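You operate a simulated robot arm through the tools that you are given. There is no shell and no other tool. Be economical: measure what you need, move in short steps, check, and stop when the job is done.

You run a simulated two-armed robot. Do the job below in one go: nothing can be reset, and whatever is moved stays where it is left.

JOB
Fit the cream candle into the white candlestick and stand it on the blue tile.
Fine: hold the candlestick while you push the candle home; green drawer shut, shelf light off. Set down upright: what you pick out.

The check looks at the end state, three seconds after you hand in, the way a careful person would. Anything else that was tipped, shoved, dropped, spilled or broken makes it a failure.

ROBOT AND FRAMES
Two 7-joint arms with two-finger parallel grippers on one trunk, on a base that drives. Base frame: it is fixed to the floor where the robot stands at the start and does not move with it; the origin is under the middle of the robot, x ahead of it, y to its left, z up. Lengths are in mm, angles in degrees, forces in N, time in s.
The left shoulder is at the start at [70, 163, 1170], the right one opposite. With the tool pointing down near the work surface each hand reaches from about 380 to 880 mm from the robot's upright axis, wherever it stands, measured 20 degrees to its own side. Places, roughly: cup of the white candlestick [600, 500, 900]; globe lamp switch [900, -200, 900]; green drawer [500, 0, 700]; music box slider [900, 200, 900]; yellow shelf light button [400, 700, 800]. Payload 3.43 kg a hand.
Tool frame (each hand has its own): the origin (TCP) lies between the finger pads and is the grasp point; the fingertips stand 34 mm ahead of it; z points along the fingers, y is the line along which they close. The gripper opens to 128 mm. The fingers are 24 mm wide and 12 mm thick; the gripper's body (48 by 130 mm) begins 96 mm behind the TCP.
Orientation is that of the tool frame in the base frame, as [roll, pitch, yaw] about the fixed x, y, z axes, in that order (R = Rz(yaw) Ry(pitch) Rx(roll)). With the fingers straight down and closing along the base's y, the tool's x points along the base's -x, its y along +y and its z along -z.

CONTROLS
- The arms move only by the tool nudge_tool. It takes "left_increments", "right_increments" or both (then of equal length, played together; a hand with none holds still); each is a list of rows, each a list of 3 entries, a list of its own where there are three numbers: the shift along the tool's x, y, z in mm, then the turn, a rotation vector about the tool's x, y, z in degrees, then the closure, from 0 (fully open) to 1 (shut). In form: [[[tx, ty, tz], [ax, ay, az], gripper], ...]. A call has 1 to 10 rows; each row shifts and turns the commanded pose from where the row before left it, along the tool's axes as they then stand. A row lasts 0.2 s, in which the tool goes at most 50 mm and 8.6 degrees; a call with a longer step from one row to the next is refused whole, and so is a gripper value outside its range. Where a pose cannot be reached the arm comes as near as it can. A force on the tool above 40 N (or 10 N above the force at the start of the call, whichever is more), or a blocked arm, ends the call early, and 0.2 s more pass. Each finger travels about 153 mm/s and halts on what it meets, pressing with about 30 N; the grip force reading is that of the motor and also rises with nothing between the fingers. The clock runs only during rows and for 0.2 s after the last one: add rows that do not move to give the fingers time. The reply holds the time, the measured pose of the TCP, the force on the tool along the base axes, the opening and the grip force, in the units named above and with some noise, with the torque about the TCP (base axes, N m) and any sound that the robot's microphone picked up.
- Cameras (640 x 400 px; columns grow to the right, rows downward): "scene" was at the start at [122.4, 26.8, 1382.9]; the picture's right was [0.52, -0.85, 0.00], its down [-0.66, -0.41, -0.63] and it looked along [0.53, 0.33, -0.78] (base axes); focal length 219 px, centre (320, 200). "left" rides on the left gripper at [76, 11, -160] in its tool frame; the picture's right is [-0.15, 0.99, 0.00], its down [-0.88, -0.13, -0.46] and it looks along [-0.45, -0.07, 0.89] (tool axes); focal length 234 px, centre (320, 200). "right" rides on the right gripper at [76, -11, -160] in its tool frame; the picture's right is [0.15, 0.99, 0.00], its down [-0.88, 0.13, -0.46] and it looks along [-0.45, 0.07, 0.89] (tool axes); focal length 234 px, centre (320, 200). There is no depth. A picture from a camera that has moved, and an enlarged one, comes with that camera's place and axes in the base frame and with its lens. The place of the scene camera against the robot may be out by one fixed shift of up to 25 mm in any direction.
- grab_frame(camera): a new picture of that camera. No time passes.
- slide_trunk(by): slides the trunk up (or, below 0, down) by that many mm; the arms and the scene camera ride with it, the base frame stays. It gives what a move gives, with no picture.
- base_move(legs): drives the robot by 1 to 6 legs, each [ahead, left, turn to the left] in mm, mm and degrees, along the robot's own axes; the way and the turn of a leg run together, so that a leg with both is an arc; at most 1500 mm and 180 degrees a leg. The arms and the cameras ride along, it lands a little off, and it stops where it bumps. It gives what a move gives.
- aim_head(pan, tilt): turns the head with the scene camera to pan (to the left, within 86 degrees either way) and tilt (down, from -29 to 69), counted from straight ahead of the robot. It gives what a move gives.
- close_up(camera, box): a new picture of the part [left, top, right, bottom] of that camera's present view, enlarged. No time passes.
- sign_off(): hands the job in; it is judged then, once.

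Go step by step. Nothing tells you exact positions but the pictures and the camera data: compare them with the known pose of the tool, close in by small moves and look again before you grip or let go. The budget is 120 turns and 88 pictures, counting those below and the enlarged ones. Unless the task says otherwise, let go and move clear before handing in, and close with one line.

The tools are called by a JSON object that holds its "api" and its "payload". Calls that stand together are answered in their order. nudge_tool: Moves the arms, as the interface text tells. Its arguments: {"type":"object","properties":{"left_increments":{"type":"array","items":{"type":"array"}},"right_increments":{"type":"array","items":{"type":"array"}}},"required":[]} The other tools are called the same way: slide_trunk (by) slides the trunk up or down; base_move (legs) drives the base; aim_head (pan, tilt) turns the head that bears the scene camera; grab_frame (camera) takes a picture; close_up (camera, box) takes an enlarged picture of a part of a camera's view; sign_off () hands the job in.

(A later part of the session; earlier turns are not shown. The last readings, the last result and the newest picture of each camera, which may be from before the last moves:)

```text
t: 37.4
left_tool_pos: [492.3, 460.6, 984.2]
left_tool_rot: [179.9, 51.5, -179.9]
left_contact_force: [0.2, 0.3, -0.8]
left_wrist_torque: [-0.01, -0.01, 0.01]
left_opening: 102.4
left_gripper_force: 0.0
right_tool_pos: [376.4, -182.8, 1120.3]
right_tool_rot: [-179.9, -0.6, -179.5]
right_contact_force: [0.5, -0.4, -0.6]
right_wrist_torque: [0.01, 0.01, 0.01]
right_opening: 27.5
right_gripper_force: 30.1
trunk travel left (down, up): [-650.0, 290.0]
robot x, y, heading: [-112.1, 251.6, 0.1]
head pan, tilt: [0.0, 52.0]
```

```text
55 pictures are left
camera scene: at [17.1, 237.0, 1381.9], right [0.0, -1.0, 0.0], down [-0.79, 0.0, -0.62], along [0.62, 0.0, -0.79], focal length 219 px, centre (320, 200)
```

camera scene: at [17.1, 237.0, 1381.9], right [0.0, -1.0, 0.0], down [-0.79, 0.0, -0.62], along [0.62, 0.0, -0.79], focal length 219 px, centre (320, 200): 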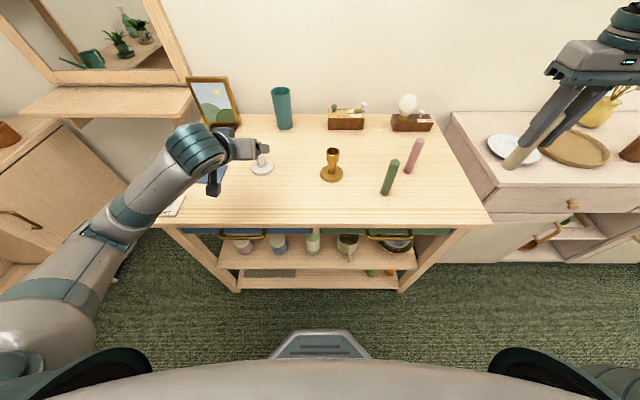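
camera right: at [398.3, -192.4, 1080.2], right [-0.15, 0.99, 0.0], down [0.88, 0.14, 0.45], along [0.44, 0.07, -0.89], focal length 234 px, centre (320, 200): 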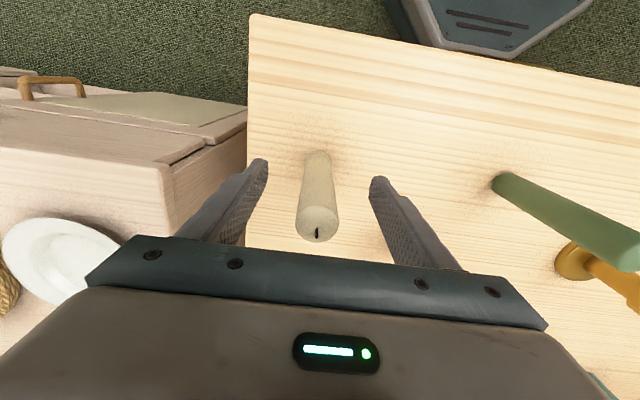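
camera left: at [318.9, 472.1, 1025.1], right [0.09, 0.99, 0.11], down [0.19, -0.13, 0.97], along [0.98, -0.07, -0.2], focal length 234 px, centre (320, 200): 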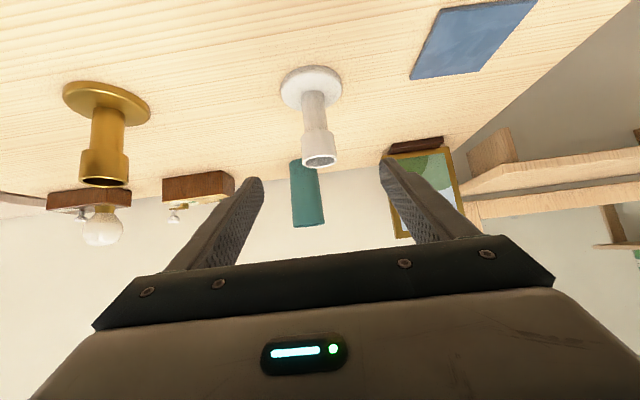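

The candlestick is at [580, 459], its cup spanning z≈885–926 and 41 mm wide. I slide the open fingers in around the cup.

{"api": "nudge_tool", "payload": {"left_increments": [[[9, -1.5, 0], [0, 0, 0], 0.2], [[0, 0, 40], [0, 0, 0], 0.2], [[0, 0, 40], [0, 0, 0], 0.2], [[0, 0, 20], [0, 0, 0], 0.2], [[0, 0, 0], [0, 0, 0], 0.2]]}}

{"api": "grab_frame", "payload": {"camera": "left"}}

{"api": "close_up", "payload": {"camera": "scene", "box": [170, 100, 350, 212]}}

```text
t: 38.5
left_tool_pos: [565.0, 459.8, 915.6]
left_tool_rot: [180.0, 51.5, -179.8]
left_contact_force: [0.2, 0.3, -0.2]
left_wrist_torque: [0.04, -0.01, -0.02]
left_opening: 102.3
left_gripper_force: 0.1
right_tool_pos: [377.8, -182.4, 1121.3]
right_tool_rot: [-179.9, -0.7, -179.6]
right_contact_force: [-0.1, 0.1, -0.9]
right_wrist_torque: [-0.02, 0.01, -0.01]
right_opening: 27.6
right_gripper_force: 29.8
trunk travel left (down, up): [-650.0, 290.0]
robot x, y, heading: [-116.3, 247.0, 0.3]
head pan, tilt: [0.0, 52.0]
```

```text
54 pictures are left
camera left: at [391.8, 470.4, 955.5], right [0.09, 0.99, 0.11], down [0.19, -0.13, 0.97], along [0.98, -0.06, -0.2], focal length 234 px, centre (320, 200)
```

left: 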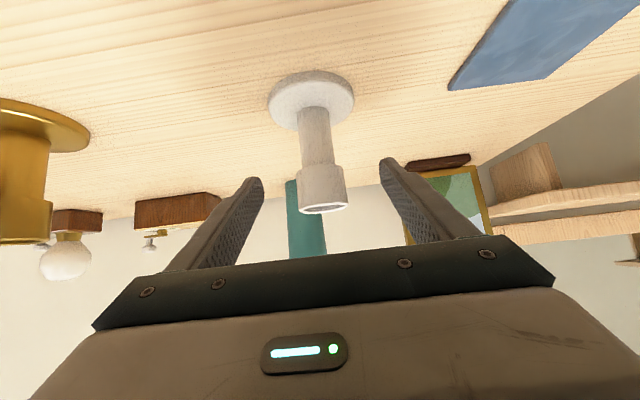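

```text
3.56 times, centred on (260, 156) of scene
camera zoom: at [17.1, 237.3, 1381.9], right [0.0, -1.0, 0.0], down [-0.79, 0.0, -0.62], along [0.62, 0.0, -0.79], focal length 777 px, centre (533, 356)
```

zoom: 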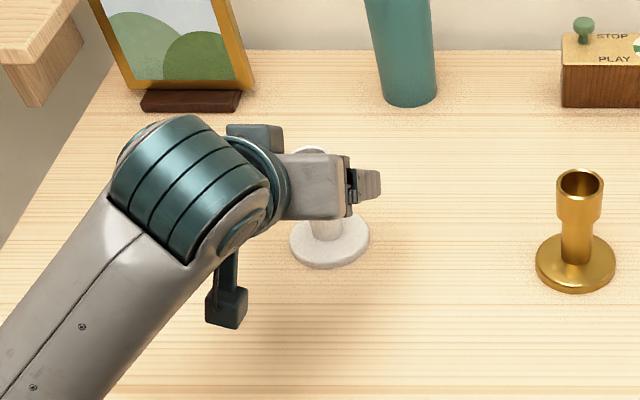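

The cup stands between the fingers. A little further in, then I close gently.

{"api": "nudge_tool", "payload": {"left_increments": [[[1, -1, 14], [0, 0, 0], 0.2], [[0, 0, 0], [0, 0, 0], 0.4], [[0, 0, 0], [0, 0, 0], 0.55], [[0, 0, 0], [0, 0, 0], 0.65], [[0, 0, 0], [0, 0, 0], 0.75], [[0, 0, 0], [0, 0, 0], 0.8], [[0, 0, 0], [0, 0, 0], 0.8]]}}

{"api": "grab_frame", "payload": {"camera": "left"}}

```text
t: 40.1
left_tool_pos: [575.1, 457.2, 906.3]
left_tool_rot: [-179.9, 51.5, -179.8]
left_contact_force: [0.2, 1.0, -0.4]
left_wrist_torque: [-0.02, -0.04, -0.01]
left_opening: 41.6
left_gripper_force: 30.7
right_tool_pos: [376.1, -183.2, 1121.0]
right_tool_rot: [-179.8, -0.6, -179.5]
right_contact_force: [-0.4, 0.5, -1.1]
right_wrist_torque: [-0.02, 0.01, 0.02]
right_opening: 27.4
right_gripper_force: 29.7
trunk travel left (down, up): [-650.0, 290.0]
robot x, y, heading: [-116.1, 248.9, 0.2]
head pan, tilt: [0.0, 52.0]
```

```text
52 pictures are left
camera left: at [401.9, 469.5, 946.4], right [0.09, 0.99, 0.11], down [0.19, -0.13, 0.97], along [0.98, -0.06, -0.2], focal length 234 px, centre (320, 200)
```

left: 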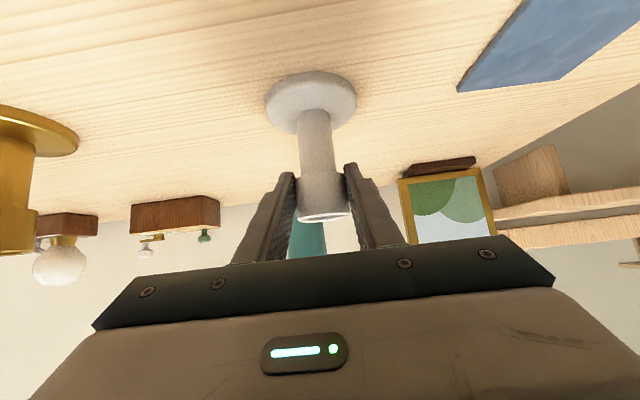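

The cup is held firmly (41.6 mm) near the middle of the pads. Now I bring the right hand with the candle over, staying high, to just short of the cup.

{"api": "nudge_tool", "payload": {"right_increments": [[[-20, 40, 0], [0, 0, 0], 1], [[-20, 43, 0], [0, 0, 0], 1], [[-20, 43, 0], [0, 0, 0], 1], [[-20, 43, 0], [0, 0, 0], 1], [[-20, 43, 0], [0, 0, 0], 1], [[-20, 43, 0], [0, 0, 0], 1], [[-20, 43, 0], [0, 0, 0], 1], [[-20, 43, 0], [0, 0, 0], 1], [[-20, 43, 0], [0, 0, 0], 1], [[-10, 43, 0], [0, 0, 0], 1]]}}

{"api": "nudge_tool", "payload": {"right_increments": [[[-5, 43, 0], [0, 0, 0], 1], [[-4, 43, 0], [0, 0, 0], 1], [[0, 43, 0], [0, 0, 0], 1], [[0, 43, 0], [0, 0, 0], 1], [[0, 0, 0], [0, 0, 0], 1]]}}

{"api": "grab_frame", "payload": {"camera": "scene"}}

{"api": "grab_frame", "payload": {"camera": "right"}}

```text
t: 42.4
left_tool_pos: [575.0, 459.8, 906.7]
left_tool_rot: [-179.8, 51.6, -179.7]
left_contact_force: [-0.2, -0.2, 0.0]
left_wrist_torque: [0.02, 0.02, -0.05]
left_opening: 42.0
left_gripper_force: 29.9
right_tool_pos: [562.7, 245.8, 1117.6]
right_tool_rot: [-179.7, -0.6, -179.5]
right_contact_force: [0.7, -0.5, -0.7]
right_wrist_torque: [-0.04, 0.03, -0.01]
right_opening: 27.5
right_gripper_force: 30.5
trunk travel left (down, up): [-650.0, 290.0]
robot x, y, heading: [-115.5, 251.3, 0.4]
head pan, tilt: [0.0, 52.0]
```

```text
t: 43.5
left_tool_pos: [574.6, 455.2, 906.1]
left_tool_rot: [179.9, 51.4, -180.0]
left_contact_force: [-0.4, -0.8, 0.7]
left_wrist_torque: [0.0, 0.03, 0.0]
left_opening: 42.0
left_gripper_force: 30.1
right_tool_pos: [572.7, 414.1, 1118.4]
right_tool_rot: [-179.9, -0.6, -179.6]
right_contact_force: [0.1, -1.2, -0.8]
right_wrist_torque: [0.01, 0.01, -0.02]
right_opening: 27.3
right_gripper_force: 29.7
trunk travel left (down, up): [-650.0, 290.0]
robot x, y, heading: [-117.3, 248.4, 0.4]
head pan, tilt: [0.0, 52.0]
```

```text
51 pictures are left
camera scene: at [18.2, 235.0, 1381.8], right [0.0, -1.0, 0.0], down [-0.79, 0.0, -0.61], along [0.61, 0.0, -0.79], focal length 219 px, centre (320, 200)
```

scene: 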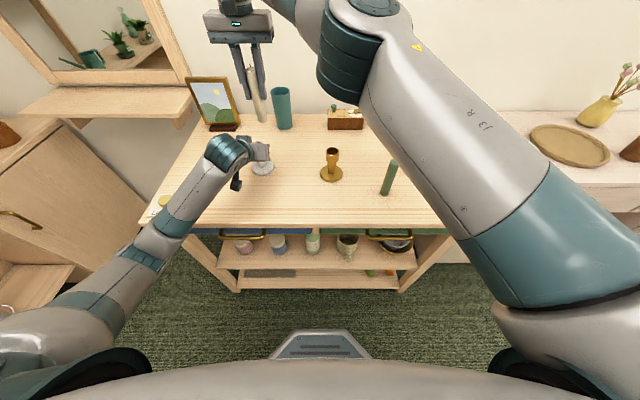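

```text
50 pictures are left
camera right: at [496.4, 403.7, 1277.3], right [-0.15, 0.99, 0.0], down [0.88, 0.14, 0.45], along [0.44, 0.07, -0.89], focal length 234 px, centre (320, 200)
```

right: 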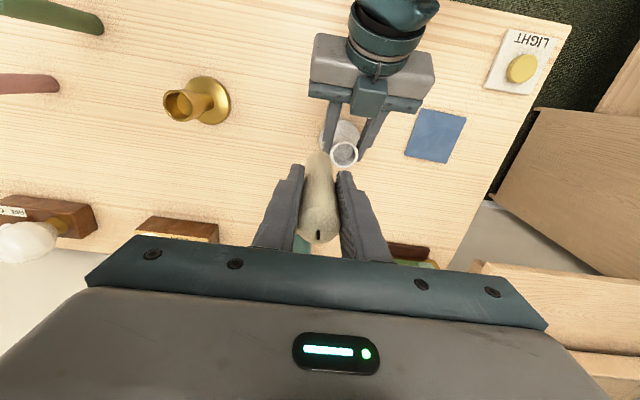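

The right camera shows the rim near [587, 456]. I shift over it and come down to about 25 mm above the rim, then look again.

{"api": "nudge_tool", "payload": {"right_increments": [[[-6, 21, 0], [0, 0, 0], 1], [[-6, 21, 0], [0, 0, 0], 1], [[0, 0, 25], [0, 0, 0], 1], [[0, 0, 25], [0, 0, 0], 1], [[0, 0, 18], [0, 0, 0], 1], [[0, 0, 0], [0, 0, 0], 1]]}}

{"api": "close_up", "payload": {"camera": "right", "box": [240, 80, 400, 180]}}

{"api": "close_up", "payload": {"camera": "left", "box": [220, 60, 420, 260]}}

{"api": "close_up", "payload": {"camera": "scene", "box": [190, 70, 330, 190]}}

```text
t: 45.0
left_tool_pos: [574.8, 459.0, 906.9]
left_tool_rot: [-179.9, 51.3, -179.8]
left_contact_force: [0.7, 0.0, 0.3]
left_wrist_torque: [0.0, 0.03, -0.02]
left_opening: 41.8
left_gripper_force: 30.5
right_tool_pos: [570.1, 422.1, 1048.2]
right_tool_rot: [-179.9, -0.6, -179.4]
right_contact_force: [-0.3, -0.2, -0.5]
right_wrist_torque: [0.0, -0.02, 0.04]
right_opening: 27.5
right_gripper_force: 30.5
right hand out of reach, approached as far as the arm can: row 1, 2
trunk travel left (down, up): [-650.0, 290.0]
robot x, y, heading: [-112.4, 251.4, 0.3]
head pan, tilt: [0.0, 52.0]
```

```text
4.00 times, centred on (320, 130) of right
camera zoom: at [494.1, 411.0, 1208.7], right [-0.15, 0.99, 0.0], down [0.88, 0.14, 0.45], along [0.44, 0.07, -0.89], focal length 937 px, centre (320, 480)
```

zoom: 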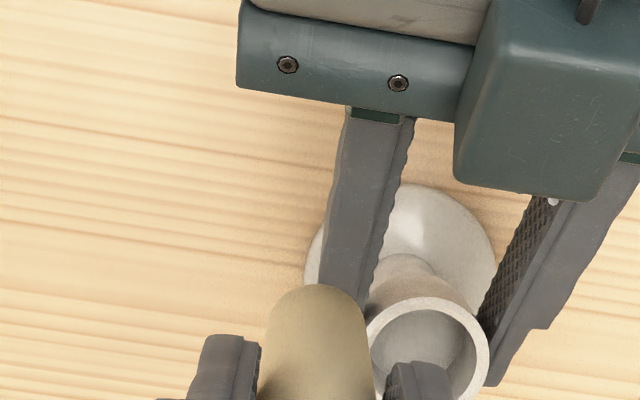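

```text
2.00 times, centred on (320, 160) of left
camera zoom: at [401.9, 469.8, 946.3], right [0.09, 0.99, 0.11], down [0.19, -0.13, 0.97], along [0.98, -0.06, -0.2], focal length 468 px, centre (320, 280)
```

zoom: 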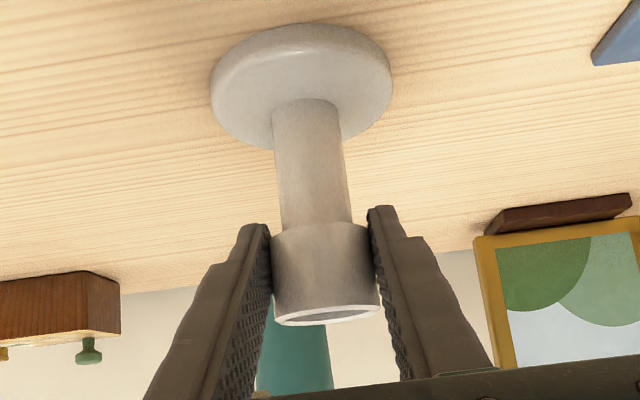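

```text
3.33 times, centred on (260, 130) of scene
camera zoom: at [17.3, 237.7, 1381.9], right [0.0, -1.0, 0.0], down [-0.79, 0.0, -0.62], along [0.62, 0.0, -0.79], focal length 729 px, centre (520, 433)
```

zoom: 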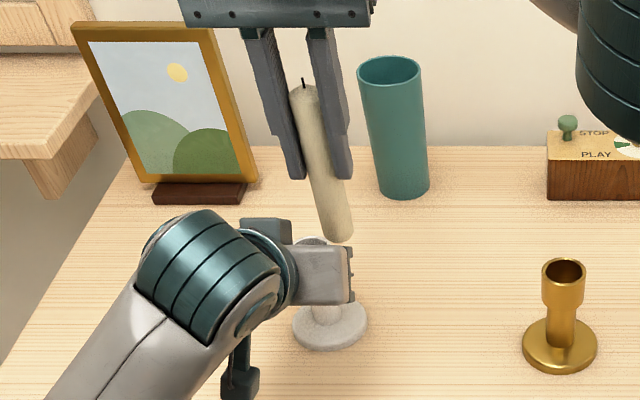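

The right arm is at its reach limit there, so I'll bring the candlestick to it instead. First the right hand goes up and over to y≈340, then the left lifts the candlestick 20 mm and carries it to about y 345.

{"api": "nudge_tool", "payload": {"right_increments": [[[0, 0, -40], [0, 0, 0], 1], [[5, -20, -30], [0, 0, 0], 1], [[10, -35, 0], [0, 0, 0], 1], [[10, -35, 0], [0, 0, 0], 1], [[0, 0, 0], [0, 0, 0], 1]]}}

{"api": "nudge_tool", "payload": {"left_increments": [[[0, 0, 0], [0, 0, 0], 1], [[-8, 0, -6], [0, 0, 0], 1], [[-8, 0, -6.5], [0, 0, 0], 1], [[0, 0, 0], [0, 0, 0], 1]]}}

{"api": "grab_frame", "payload": {"camera": "left"}}

{"api": "grab_frame", "payload": {"camera": "scene"}}

```text
t: 46.1
left_tool_pos: [576.0, 460.2, 906.3]
left_tool_rot: [-179.8, 51.5, -179.7]
left_contact_force: [0.0, 0.9, 0.0]
left_wrist_torque: [0.02, 0.02, -0.04]
left_opening: 41.8
left_gripper_force: 30.3
right_tool_pos: [547.3, 334.1, 1119.0]
right_tool_rot: [-179.8, -0.5, -179.5]
right_contact_force: [0.2, 1.1, -1.1]
right_wrist_torque: [-0.05, -0.01, 0.01]
right_opening: 27.4
right_gripper_force: 30.1
trunk travel left (down, up): [-650.0, 290.0]
robot x, y, heading: [-113.5, 247.8, 0.4]
head pan, tilt: [0.0, 52.0]
```

```text
t: 47.1
left_tool_pos: [575.9, 458.4, 925.7]
left_tool_rot: [-179.9, 51.4, -179.8]
left_contact_force: [0.7, 0.0, -1.3]
left_wrist_torque: [-0.03, 0.01, 0.0]
left_opening: 41.6
left_gripper_force: 29.8
right_tool_pos: [546.9, 332.7, 1118.6]
right_tool_rot: [-180.0, -0.6, -179.4]
right_contact_force: [0.5, -0.1, -0.3]
right_wrist_torque: [-0.02, 0.01, 0.0]
right_opening: 27.4
right_gripper_force: 29.9
trunk travel left (down, up): [-650.0, 290.0]
robot x, y, heading: [-116.3, 249.2, -0.0]
head pan, tilt: [0.0, 52.0]
```

```text
46 pictures are left
camera left: at [402.4, 470.3, 966.6], right [0.09, 0.99, 0.11], down [0.19, -0.13, 0.97], along [0.98, -0.07, -0.2], focal length 234 px, centre (320, 200)
```

left: 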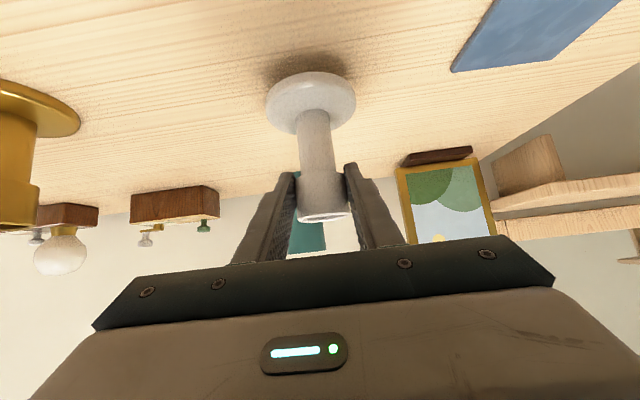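

```text
45 pictures are left
camera scene: at [17.5, 237.7, 1381.9], right [0.0, -1.0, 0.0], down [-0.79, 0.0, -0.62], along [0.62, 0.0, -0.79], focal length 219 px, centre (320, 200)
```

scene: 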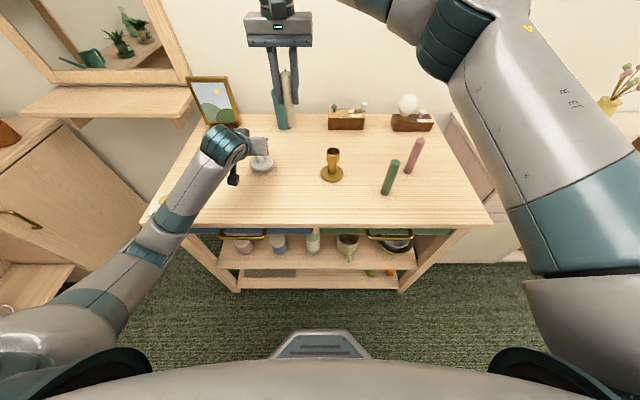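

It lifted cleanly and stays upright. I carry it to x≈548, y≈345 and set it down gently, still holding it.

{"api": "nudge_tool", "payload": {"left_increments": [[[6, -38, -7], [0, 0, 0], 1], [[6, -38, -7], [0, 0, 0], 1], [[6, -38, -8], [0, 0, 0], 1], [[0, 0, 0], [0, 0, 0], 1], [[6.2, 0, 5], [0, 0, 0], 1], [[4.7, 0, 3.7], [0, 0, 0], 1], [[1.6, 0, 1.2], [0, 0, 0], 1], [[1.6, 0, 1.2], [0, 0, 0], 1], [[0, 0, 0], [0, 0, 0], 1]]}}

{"api": "grab_frame", "payload": {"camera": "left"}}

{"api": "grab_frame", "payload": {"camera": "right"}}

```text
t: 49.1
left_tool_pos: [546.9, 344.4, 908.3]
left_tool_rot: [180.0, 51.5, -179.8]
left_contact_force: [0.3, 1.0, -1.5]
left_wrist_torque: [0.0, -0.02, 0.04]
left_opening: 41.7
left_gripper_force: 29.7
right_tool_pos: [545.7, 331.2, 1119.0]
right_tool_rot: [-179.9, -0.5, -179.4]
right_contact_force: [-0.9, -0.6, -0.4]
right_wrist_torque: [-0.02, 0.04, -0.02]
right_opening: 27.5
right_gripper_force: 29.8
trunk travel left (down, up): [-650.0, 290.0]
robot x, y, heading: [-115.2, 252.9, 0.2]
head pan, tilt: [0.0, 52.0]
```

```text
44 pictures are left
camera left: at [374.6, 356.3, 948.4], right [0.09, 0.99, 0.11], down [0.19, -0.13, 0.97], along [0.98, -0.06, -0.2], focal length 234 px, centre (320, 200)
```

left: 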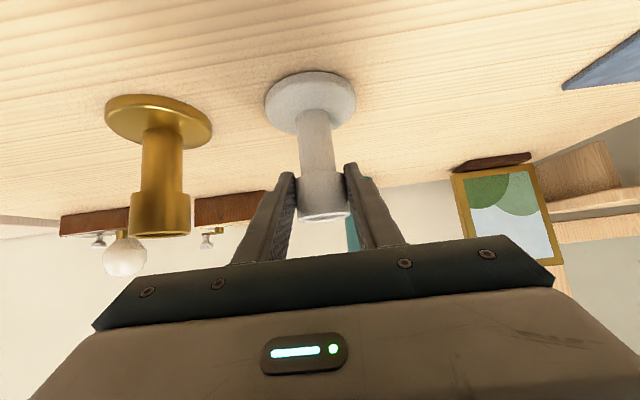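

```text
43 pictures are left
camera right: at [470.7, 321.1, 1278.7], right [-0.15, 0.99, 0.0], down [0.88, 0.14, 0.45], along [0.44, 0.07, -0.9], focal length 234 px, centre (320, 200)
```

right: 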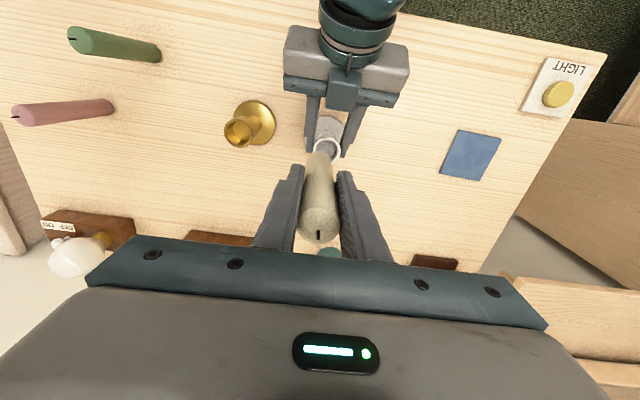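

The candlestick is nearly down again. I lower it the last 2 mm, and bring the candle over the rim at about [565, 344], 25 mm above.

{"api": "nudge_tool", "payload": {"left_increments": [[[0.8, 0, 0.6], [0, 0, 0], 1], [[0.8, 0, 0.6], [0, 0, 0], 1], [[0.4, 0, 0.3], [0, 0, 0], 1], [[0, 0, 0], [0, 0, 0], 1]]}}

{"api": "nudge_tool", "payload": {"right_increments": [[[-10, 6, 0], [0, 0, 0], 1], [[-9, 6, 0], [0, 0, 0], 1], [[0, 0, 30], [0, 0, 0], 1], [[0, 0, 30], [0, 0, 0], 1], [[0, 0, 9], [0, 0, 0], 1], [[0, 0, 0], [0, 0, 0], 1]]}}

{"api": "close_up", "payload": {"camera": "right", "box": [240, 90, 400, 190]}}

{"api": "close_up", "payload": {"camera": "left", "box": [220, 110, 420, 310]}}

{"api": "close_up", "payload": {"camera": "scene", "box": [210, 80, 350, 190]}}

```text
t: 50.1
left_tool_pos: [547.8, 344.8, 905.1]
left_tool_rot: [-179.9, 51.5, -179.9]
left_contact_force: [1.0, -1.3, 1.8]
left_wrist_torque: [0.08, -0.07, -0.01]
left_opening: 41.5
left_gripper_force: 30.0
right_tool_pos: [546.3, 332.3, 1118.8]
right_tool_rot: [-179.9, -0.6, -179.6]
right_contact_force: [0.2, -0.6, -1.3]
right_wrist_torque: [0.02, 0.01, 0.0]
right_opening: 27.4
right_gripper_force: 30.0
trunk travel left (down, up): [-650.0, 290.0]
robot x, y, heading: [-120.0, 249.2, 0.1]
head pan, tilt: [0.0, 52.0]
```

```text
t: 51.5
left_tool_pos: [546.1, 343.5, 906.7]
left_tool_rot: [-179.8, 51.5, -179.8]
left_contact_force: [-0.3, 0.2, 2.8]
left_wrist_torque: [0.16, 0.03, 0.0]
left_opening: 41.6
left_gripper_force: 29.5
right_tool_pos: [564.1, 344.7, 1049.3]
right_tool_rot: [-179.8, -0.6, -179.5]
right_contact_force: [-0.4, 0.3, -0.3]
right_wrist_torque: [0.0, -0.02, -0.02]
right_opening: 27.2
right_gripper_force: 30.2
trunk travel left (down, up): [-650.0, 290.0]
robot x, y, heading: [-115.1, 245.4, 0.4]
head pan, tilt: [0.0, 52.0]
```

```text
4.00 times, centred on (320, 140) of right
camera zoom: at [488.3, 333.0, 1209.4], right [-0.15, 0.99, 0.0], down [0.88, 0.14, 0.45], along [0.44, 0.07, -0.9], focal length 937 px, centre (320, 440)
```

zoom: 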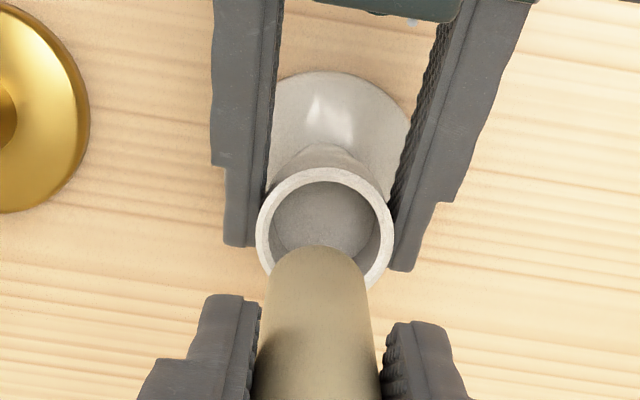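

```text
2.00 times, centred on (320, 210) of left
camera zoom: at [374.0, 356.4, 946.1], right [0.09, 0.99, 0.11], down [0.19, -0.13, 0.97], along [0.98, -0.06, -0.2], focal length 468 px, centre (320, 180)
```

zoom: 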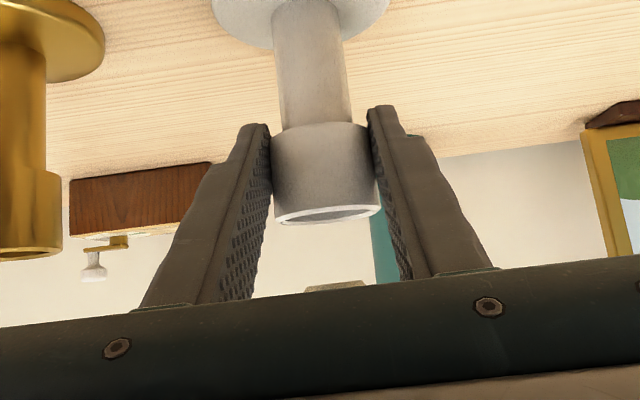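

```text
3.64 times, centred on (280, 135) of scene
camera zoom: at [16.9, 237.4, 1381.9], right [0.0, -1.0, 0.0], down [-0.79, 0.0, -0.62], along [0.62, 0.0, -0.79], focal length 795 px, centre (466, 436)
```

zoom: 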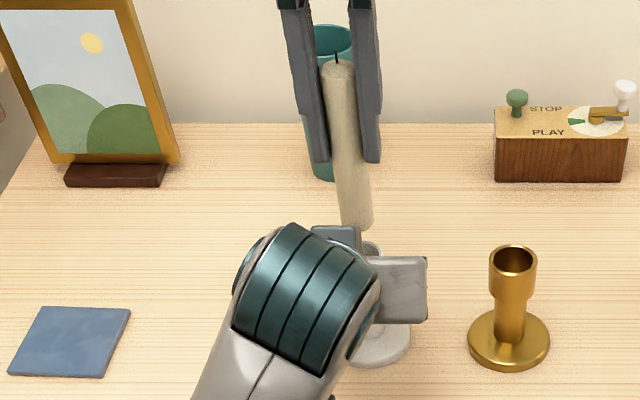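

The candle's visible bottom edge shows it sits about 10 mm too far ahead of the cup centre. I shift it back 10 mm and look again.

{"api": "nudge_tool", "payload": {"right_increments": [[[10, 0, 0], [0, 0, 0], 1], [[0, 0, 0], [0, 0, 0], 1]]}}

{"api": "close_up", "payload": {"camera": "right", "box": [240, 90, 400, 190]}}

{"api": "grab_frame", "payload": {"camera": "right"}}

{"api": "close_up", "payload": {"camera": "scene", "box": [250, 110, 310, 160]}}

```text
t: 52.1
left_tool_pos: [546.6, 344.4, 907.3]
left_tool_rot: [-179.9, 51.5, -179.8]
left_contact_force: [-0.5, 0.6, 3.3]
left_wrist_torque: [0.18, 0.01, 0.0]
left_opening: 41.7
left_gripper_force: 29.9
right_tool_pos: [553.9, 345.1, 1049.9]
right_tool_rot: [-179.9, -0.6, -179.5]
right_contact_force: [0.7, -0.5, -1.0]
right_wrist_torque: [0.0, 0.03, 0.0]
right_opening: 27.3
right_gripper_force: 29.8
trunk travel left (down, up): [-650.0, 290.0]
robot x, y, heading: [-114.9, 249.8, 0.3]
head pan, tilt: [0.0, 52.0]
```

```text
4.00 times, centred on (320, 140) of right
camera zoom: at [478.6, 332.8, 1209.8], right [-0.15, 0.99, 0.0], down [0.88, 0.14, 0.45], along [0.44, 0.07, -0.9], focal length 937 px, centre (320, 440)
```

zoom: 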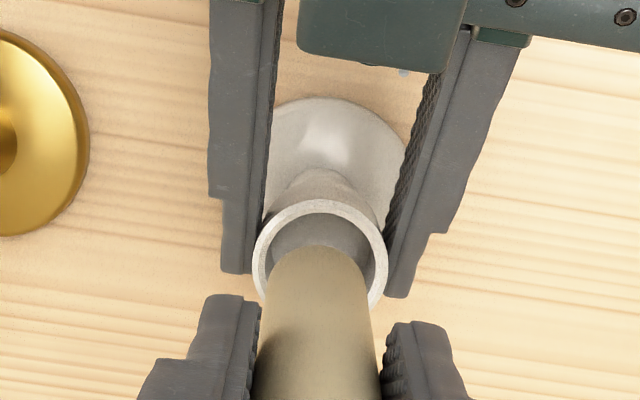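

```text
38 pictures are left
camera right: at [478.6, 332.8, 1209.8], right [-0.15, 0.99, 0.0], down [0.88, 0.14, 0.45], along [0.44, 0.07, -0.9], focal length 234 px, centre (320, 200)
```

right: 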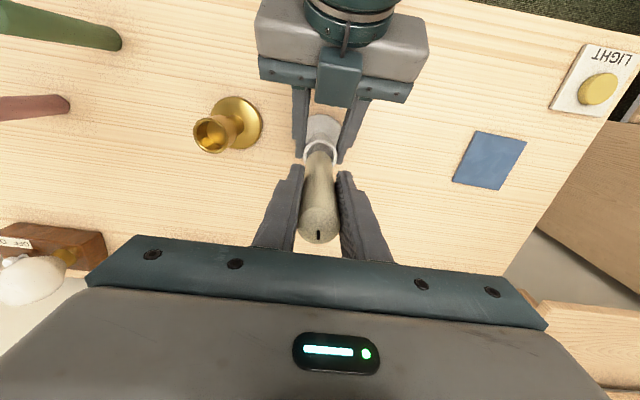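

```text
8.00 times, centred on (280, 135) of scene
camera zoom: at [17.0, 237.5, 1381.9], right [0.0, -1.0, 0.0], down [-0.79, 0.0, -0.62], along [0.62, 0.0, -0.79], focal length 1749 px, centre (640, 720)
```

zoom: 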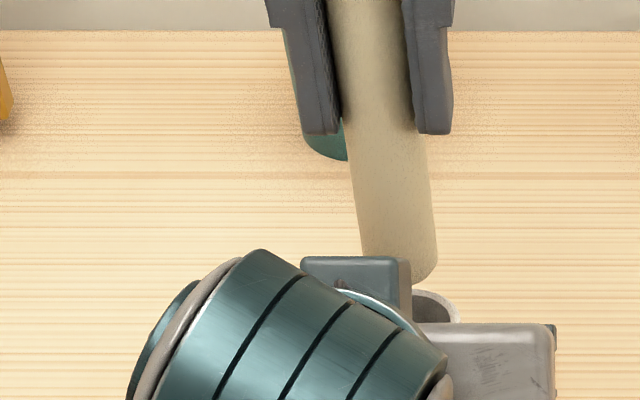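

Both views agree sideways; fore-aft is still a few mm uncertain. I lower to about 7 mm above the rim, where a direct comparison is easier.

{"api": "nudge_tool", "payload": {"right_increments": [[[0, 0, 10], [0, 0, 0], 1], [[0, 0, 10], [0, 0, 0], 1], [[0, 0, 0], [0, 0, 0], 1]]}}

{"api": "close_up", "payload": {"camera": "right", "box": [280, 120, 360, 170]}}

{"api": "close_up", "payload": {"camera": "scene", "box": [260, 120, 300, 150]}}

{"api": "close_up", "payload": {"camera": "left", "box": [270, 160, 370, 260]}}

```text
t: 53.0
left_tool_pos: [547.2, 345.1, 905.8]
left_tool_rot: [-179.9, 51.4, -179.8]
left_contact_force: [-0.2, -0.2, 3.3]
left_wrist_torque: [0.09, -0.03, 0.05]
left_opening: 41.8
left_gripper_force: 30.0
right_tool_pos: [554.7, 344.7, 1030.5]
right_tool_rot: [-180.0, -0.6, -179.6]
right_contact_force: [0.6, 0.0, -0.7]
right_wrist_torque: [-0.02, 0.01, 0.02]
right_opening: 27.4
right_gripper_force: 30.1
trunk travel left (down, up): [-650.0, 290.0]
robot x, y, heading: [-119.1, 250.9, 0.2]
head pan, tilt: [0.0, 52.0]
```

```text
8.00 times, centred on (320, 145) of right
camera zoom: at [478.3, 333.3, 1190.0], right [-0.15, 0.99, 0.0], down [0.88, 0.14, 0.45], along [0.44, 0.07, -0.89], focal length 1873 px, centre (320, 640)
```

zoom: 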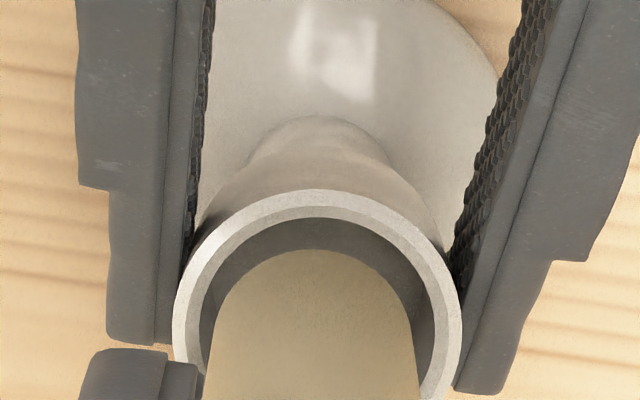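

```text
13.33 times, centred on (280, 135) of scene
camera zoom: at [16.9, 237.4, 1381.9], right [0.0, -1.0, 0.0], down [-0.79, 0.0, -0.62], along [0.62, 0.0, -0.79], focal length 2915 px, centre (853, 1067)
```

zoom: 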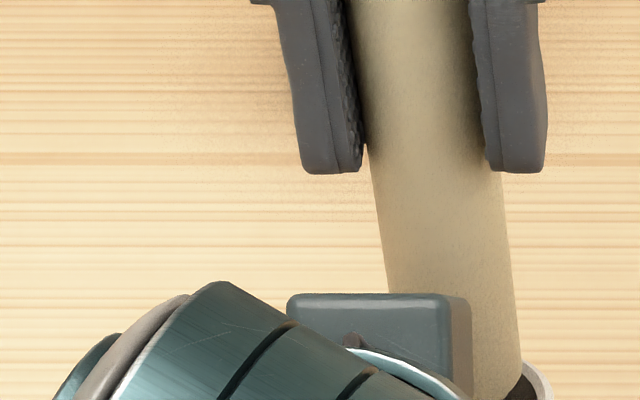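

```text
4.00 times, centred on (320, 210) of left
camera zoom: at [374.0, 356.4, 946.1], right [0.09, 0.99, 0.11], down [0.19, -0.13, 0.97], along [0.98, -0.06, -0.2], focal length 937 px, centre (320, 160)
```

zoom: 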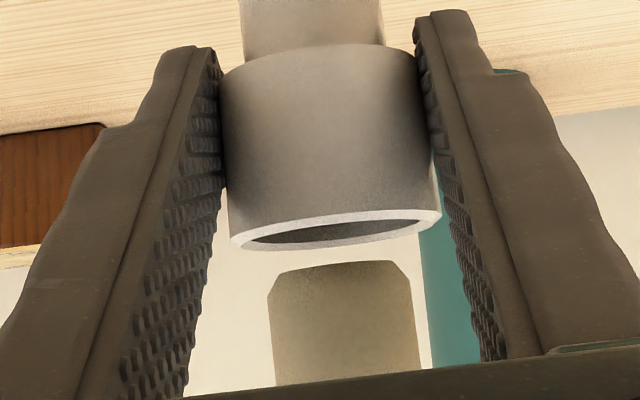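

At this height the alignment reads within about 1 mm both ways, and the candle's chamfered end will guide it in. I lower it in small steps and watch the force.

{"api": "nudge_tool", "payload": {"right_increments": [[[0, 0, 3], [0, 0, 0], 1], [[0, 0, 3], [0, 0, 0], 1], [[0, 0, 3], [0, 0, 0], 1], [[0, 0, 3], [0, 0, 0], 1], [[0, 0, 0], [0, 0, 0], 1]]}}

{"api": "close_up", "payload": {"camera": "left", "box": [270, 160, 370, 260]}}

{"api": "close_up", "payload": {"camera": "right", "box": [280, 120, 360, 170]}}

```text
t: 54.1
left_tool_pos: [547.2, 345.6, 906.0]
left_tool_rot: [-179.9, 51.5, -179.8]
left_contact_force: [0.8, 0.2, 3.6]
left_wrist_torque: [0.09, -0.13, 0.03]
left_opening: 41.9
left_gripper_force: 29.7
right_tool_pos: [554.2, 344.5, 1017.3]
right_tool_rot: [-179.9, -0.6, -179.5]
right_contact_force: [1.0, 0.2, 0.1]
right_wrist_torque: [0.03, -0.03, 0.01]
right_opening: 27.4
right_gripper_force: 29.7
trunk travel left (down, up): [-650.0, 290.0]
robot x, y, heading: [-116.3, 250.8, 0.3]
head pan, tilt: [0.0, 52.0]
```

```text
4.00 times, centred on (320, 210) of left
camera zoom: at [374.0, 356.4, 946.1], right [0.09, 0.99, 0.11], down [0.19, -0.13, 0.97], along [0.98, -0.06, -0.2], focal length 937 px, centre (320, 160)
```

zoom: 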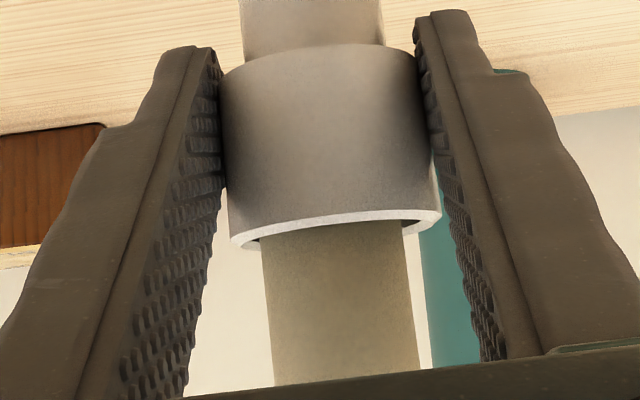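

```text
8.00 times, centred on (320, 145) of right
camera zoom: at [478.1, 333.0, 1178.2], right [-0.15, 0.99, 0.0], down [0.88, 0.14, 0.45], along [0.44, 0.07, -0.9], focal length 1873 px, centre (320, 640)
```

zoom: 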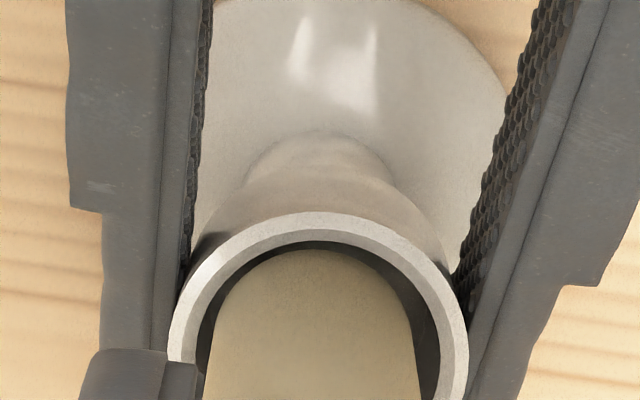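

The candle's end is inside the cup and centred, with no force. I keep lowering until it seats.

{"api": "nudge_tool", "payload": {"right_increments": [[[0, 0, 3], [0, 0, 0], 1], [[0, 0, 3], [0, 0, 0], 1], [[0, 0, 3], [0, 0, 0], 1], [[0, 0, 2], [0, 0, 0], 1], [[0, 0, 2], [0, 0, 0], 1], [[0, 0, 2], [0, 0, 0], 1], [[0, 0, 0], [0, 0, 0], 1]]}}

```text
t: 55.8
left_tool_pos: [547.1, 344.4, 904.9]
left_tool_rot: [-179.9, 51.5, -179.9]
left_contact_force: [-2.3, -0.8, 3.0]
left_wrist_torque: [0.12, -0.11, -0.03]
left_opening: 41.7
left_gripper_force: 30.4
right_tool_pos: [554.4, 344.0, 1002.8]
right_tool_rot: [-179.9, -0.5, -179.4]
right_contact_force: [2.9, 1.0, 0.0]
right_wrist_torque: [0.06, -0.28, -0.01]
right_opening: 27.8
right_gripper_force: 30.3
trunk travel left (down, up): [-650.0, 290.0]
robot x, y, heading: [-113.8, 252.0, 0.3]
head pan, tilt: [0.0, 52.0]
```

A slight sideways force ahead suggests light contact on the near wall, so I shift 1 mm ahead and continue.

{"api": "nudge_tool", "payload": {"right_increments": [[[-1, 0, 0], [0, 0, 0], 1], [[0, 0, 2], [0, 0, 0], 1], [[0, 0, 2], [0, 0, 0], 1], [[0, 0, 2], [0, 0, 0], 1], [[0, 0, 2], [0, 0, 0], 1], [[0, 0, 0], [0, 0, 0], 1]]}}

{"api": "close_up", "payload": {"camera": "right", "box": [260, 110, 380, 185]}}

```text
t: 57.1
left_tool_pos: [546.2, 344.7, 906.2]
left_tool_rot: [-179.9, 51.5, -179.8]
left_contact_force: [-1.2, 0.6, 1.9]
left_wrist_torque: [0.1, 0.01, 0.01]
left_opening: 41.5
left_gripper_force: 29.8
right_tool_pos: [554.1, 343.5, 994.9]
right_tool_rot: [-179.9, -0.6, -179.4]
right_contact_force: [0.2, 0.3, -1.0]
right_wrist_torque: [0.01, 0.0, 0.03]
right_opening: 27.2
right_gripper_force: 30.2
trunk travel left (down, up): [-650.0, 290.0]
robot x, y, heading: [-115.6, 250.0, 0.1]
head pan, tilt: [0.0, 52.0]
```

```text
5.33 times, centred on (320, 148) of right
camera zoom: at [478.9, 333.3, 1155.0], right [-0.15, 0.99, 0.0], down [0.88, 0.14, 0.45], along [0.44, 0.07, -0.9], focal length 1249 px, centre (320, 480)
```

zoom: 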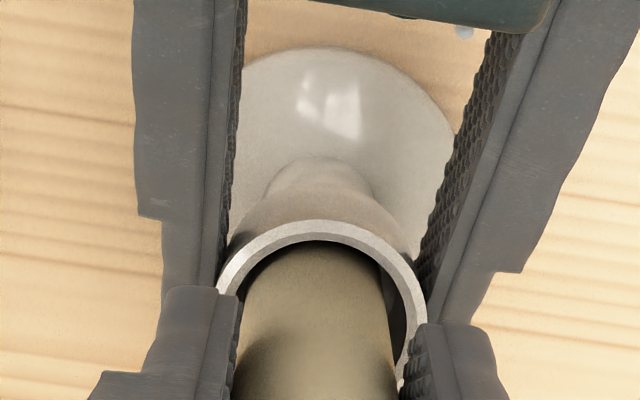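

About 32 mm in and still free. I shift 1 mm left and keep going down.

{"api": "nudge_tool", "payload": {"right_increments": [[[0, 1, 0], [0, 0, 0], 1], [[0, 0, 2], [0, 0, 0], 1], [[0, 0, 2], [0, 0, 0], 1], [[0, 0, 2], [0, 0, 0], 1], [[0, 0, 2], [0, 0, 0], 1], [[0, 0, 2], [0, 0, 0], 1], [[0, 0, 0], [0, 0, 0], 1]]}}

{"api": "close_up", "payload": {"camera": "left", "box": [240, 130, 400, 290]}}

```text
t: 58.8
left_tool_pos: [544.5, 345.3, 906.6]
left_tool_rot: [180.0, 51.5, -179.9]
left_contact_force: [5.8, 2.7, -8.7]
left_wrist_torque: [0.22, 0.1, -0.04]
left_opening: 41.7
left_gripper_force: 30.5
right_tool_pos: [554.6, 345.1, 986.8]
right_tool_rot: [-180.0, -0.5, -179.5]
right_contact_force: [1.5, -1.2, 27.6]
right_wrist_torque: [-0.08, -0.33, 0.01]
right_opening: 27.6
right_gripper_force: 30.1
trunk travel left (down, up): [-650.0, 290.0]
robot x, y, heading: [-113.7, 248.4, 0.3]
head pan, tilt: [0.0, 52.0]
```

```text
2.50 times, centred on (320, 210) of left
camera zoom: at [373.2, 356.3, 946.2], right [0.09, 0.99, 0.11], down [0.19, -0.13, 0.97], along [0.98, -0.06, -0.2], focal length 585 px, centre (320, 175)
```

zoom: 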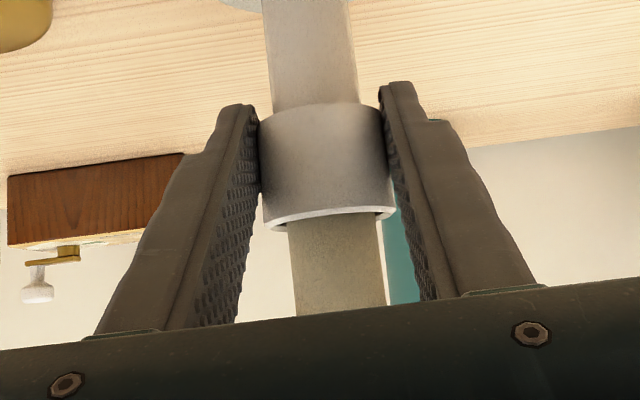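

Firm resistance (28 N) at 40 mm depth. I press on a bit more to make sure it is fully home.

{"api": "nudge_tool", "payload": {"right_increments": [[[0, 0, 1], [0, 0, 0], 1], [[0, 0, 1], [0, 0, 0], 1], [[0, 0, 1], [0, 0, 0], 1], [[0, 0, 1], [0, 0, 0], 1], [[0, 0, 0], [0, 0, 0], 1]]}}

```text
t: 60.0
left_tool_pos: [546.0, 344.9, 905.3]
left_tool_rot: [-180.0, 51.5, -179.9]
left_contact_force: [0.9, 3.3, -13.3]
left_wrist_torque: [0.1, 0.37, 0.09]
left_opening: 41.5
left_gripper_force: 29.8
right_tool_pos: [553.3, 345.6, 980.5]
right_tool_rot: [-179.8, -0.6, -179.6]
right_contact_force: [0.9, -1.5, 27.6]
right_wrist_torque: [-0.1, -0.32, -0.04]
right_opening: 27.5
right_gripper_force: 29.9
trunk travel left (down, up): [-650.0, 290.0]
robot x, y, heading: [-112.7, 251.3, -0.0]
head pan, tilt: [0.0, 52.0]
```

The hand moved on at constant force, so either the candle slides home or the fingers slip. I check the pictures.

{"api": "close_up", "payload": {"camera": "left", "box": [240, 130, 400, 290]}}

{"api": "grab_frame", "payload": {"camera": "right"}}

{"api": "close_up", "payload": {"camera": "scene", "box": [220, 60, 340, 180]}}

```text
2.50 times, centred on (320, 210) of left
camera zoom: at [373.0, 356.3, 946.2], right [0.09, 0.99, 0.11], down [0.19, -0.13, 0.97], along [0.98, -0.06, -0.2], focal length 585 px, centre (320, 175)
```

zoom: 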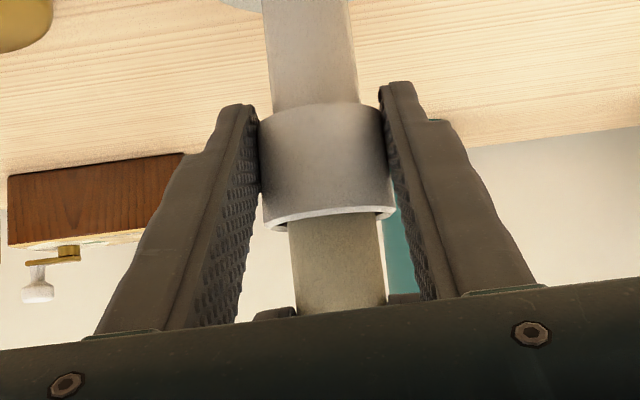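

```text
28 pictures are left
camera right: at [477.5, 334.4, 1141.8], right [-0.15, 0.99, 0.0], down [0.88, 0.14, 0.45], along [0.44, 0.07, -0.89], focal length 234 px, centre (320, 200)
```

right: 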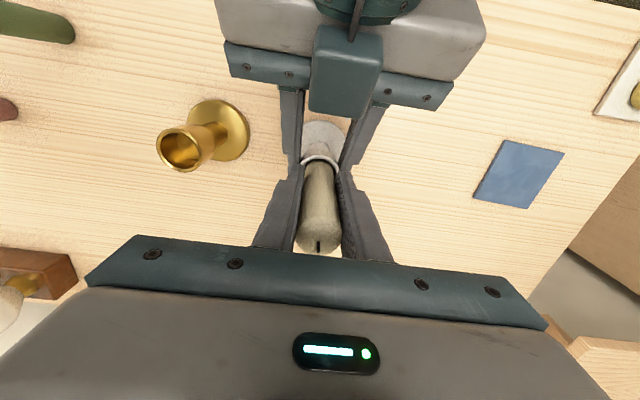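

```text
3.33 times, centred on (280, 120) of scene
camera zoom: at [15.7, 237.3, 1382.0], right [0.0, -1.0, 0.0], down [-0.79, 0.0, -0.62], along [0.62, 0.0, -0.79], focal length 729 px, centre (453, 467)
```

zoom: 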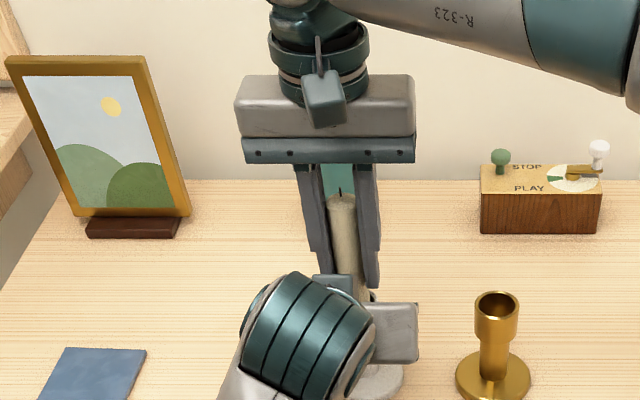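

The wick rose about 9 mm relative to the hand, so the fingers slipped while the candle took about 28 N. I'll open, rise above it, and press on its top with nearly closed fingertips straddling the wick, to be sure it is home.

{"api": "nudge_tool", "payload": {"right_increments": [[[0, 0, 0], [0, 0, 0], 0.7], [[0, 0, 0], [0, 0, 0], 0.5], [[0, 0, 0], [0, 0, 0], 0.5], [[0, 0, -30], [0, 0, 0], 0.5], [[0, 0, -35], [0, 0, 0], 0.5], [[0, 0, -40], [0, 0, 0], 0.5], [[-7, 0, 0], [0, 0, 0], 0.7], [[0, 0, 0], [0, 0, 0], 0.88], [[0, 0, 0], [0, 0, 0], 0.94]]}}

{"api": "grab_frame", "payload": {"camera": "right"}}

{"api": "close_up", "payload": {"camera": "scene", "box": [220, 60, 340, 180]}}

```text
t: 62.0
left_tool_pos: [546.7, 344.0, 906.4]
left_tool_rot: [-179.8, 51.5, -179.8]
left_contact_force: [-1.0, -0.2, 1.8]
left_wrist_torque: [0.1, 0.13, 0.04]
left_opening: 41.5
left_gripper_force: 29.9
right_tool_pos: [562.2, 345.7, 1085.0]
right_tool_rot: [-179.8, -0.5, -179.5]
right_contact_force: [0.2, -0.7, 0.2]
right_wrist_torque: [0.04, -0.02, -0.05]
right_opening: 7.7
right_gripper_force: 0.1
trunk travel left (down, up): [-650.0, 290.0]
robot x, y, heading: [-115.7, 249.3, 0.1]
head pan, tilt: [0.0, 52.0]
```

```text
26 pictures are left
camera right: at [487.0, 334.8, 1246.6], right [-0.15, 0.99, 0.0], down [0.88, 0.14, 0.45], along [0.44, 0.07, -0.89], focal length 234 px, centre (320, 200)
```

right: 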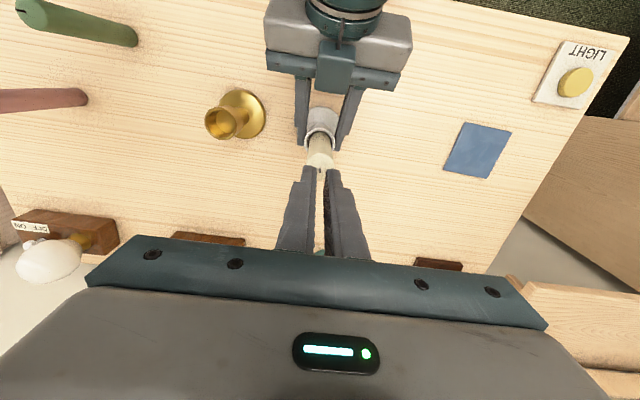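

```text
3.33 times, centred on (280, 120) of scene
camera zoom: at [16.9, 237.4, 1381.9], right [0.0, -1.0, 0.0], down [-0.79, 0.0, -0.62], along [0.62, 0.0, -0.79], focal length 729 px, centre (453, 467)
```

zoom: 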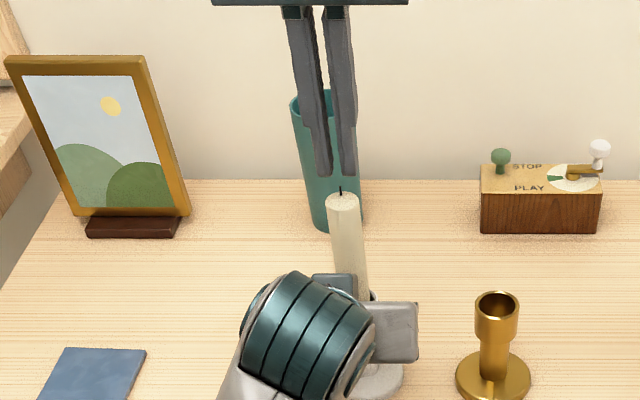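

{"api": "close_up", "payload": {"camera": "right", "box": [270, 90, 370, 190]}}

```text
4.00 times, centred on (320, 140) of right
camera zoom: at [487.0, 334.8, 1246.6], right [-0.15, 0.99, 0.0], down [0.88, 0.14, 0.45], along [0.44, 0.07, -0.89], focal length 937 px, centre (320, 440)
```

zoom: 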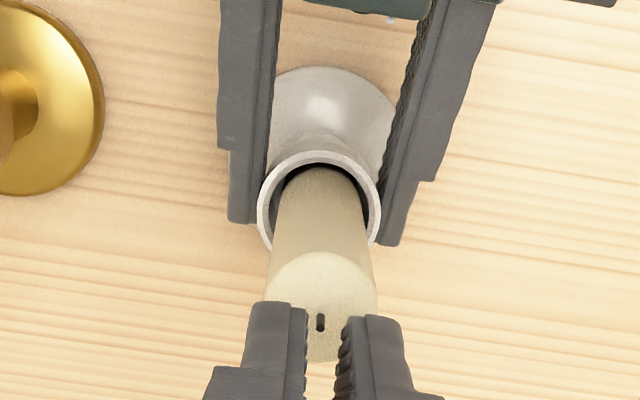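

The candle top is at [562, 346, 1018], right under the fingertips with the wick in the gap. I press down.

{"api": "nudge_tool", "payload": {"right_increments": [[[0, 0.5, 20], [0, 0, 0], 0.94], [[0, 0, 7], [0, 0, 0], 0.94], [[0, 0, 2], [0, 0, 0], 0.94], [[0, 0, 2], [0, 0, 0], 0.94], [[0, 0, 2], [0, 0, 0], 0.94], [[0, 0, 2], [0, 0, 0], 0.94], [[0, 0, 2], [0, 0, 0], 0.94], [[0, 0, 0], [0, 0, 0], 0.94]]}}

```text
t: 62.6
left_tool_pos: [546.4, 344.3, 906.6]
left_tool_rot: [179.9, 51.5, -179.8]
left_contact_force: [-1.6, -1.2, 6.6]
left_wrist_torque: [0.09, 0.73, 0.08]
left_opening: 41.5
left_gripper_force: 29.6
right_tool_pos: [562.7, 344.5, 1068.4]
right_tool_rot: [179.8, 0.0, -179.6]
right_contact_force: [-0.7, -0.2, 9.5]
right_wrist_torque: [-0.01, 0.0, 0.0]
right_opening: 7.6
right_gripper_force: 0.1
trunk travel left (down, up): [-650.0, 290.0]
robot x, y, heading: [-113.8, 250.3, 0.3]
head pan, tilt: [0.0, 52.0]
stopped in row 3 (right hand): the force on the tool passed its limit (the readings are from after the stop); the commanded pose is now the measured one
```

It met the top at speed and stopped. I check how things stand.

{"api": "close_up", "payload": {"camera": "right", "box": [270, 90, 370, 190]}}

{"api": "close_up", "payload": {"camera": "left", "box": [240, 130, 400, 290]}}

```text
4.00 times, centred on (320, 140) of right
camera zoom: at [485.7, 333.8, 1227.1], right [-0.15, 0.99, 0.01], down [0.88, 0.13, 0.45], along [0.45, 0.07, -0.89], focal length 937 px, centre (320, 440)
```

zoom: 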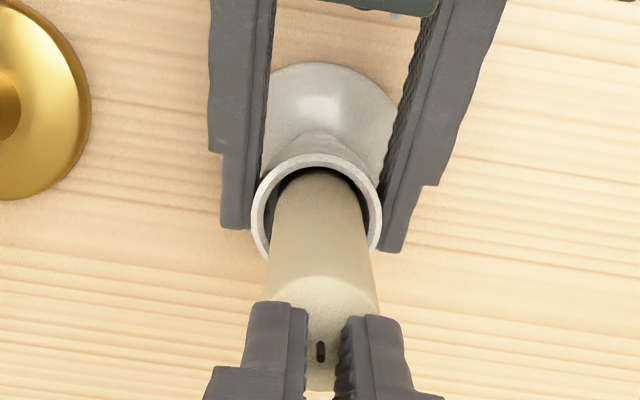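

```text
2.50 times, centred on (320, 210) of left
camera zoom: at [373.4, 356.3, 946.3], right [0.09, 0.99, 0.11], down [0.19, -0.13, 0.97], along [0.98, -0.06, -0.2], focal length 585 px, centre (320, 175)
```

zoom: 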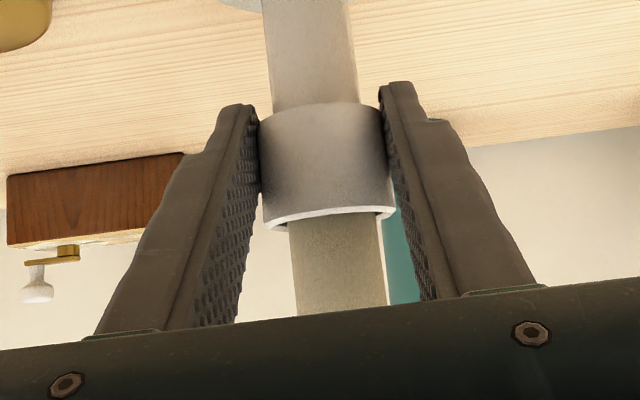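

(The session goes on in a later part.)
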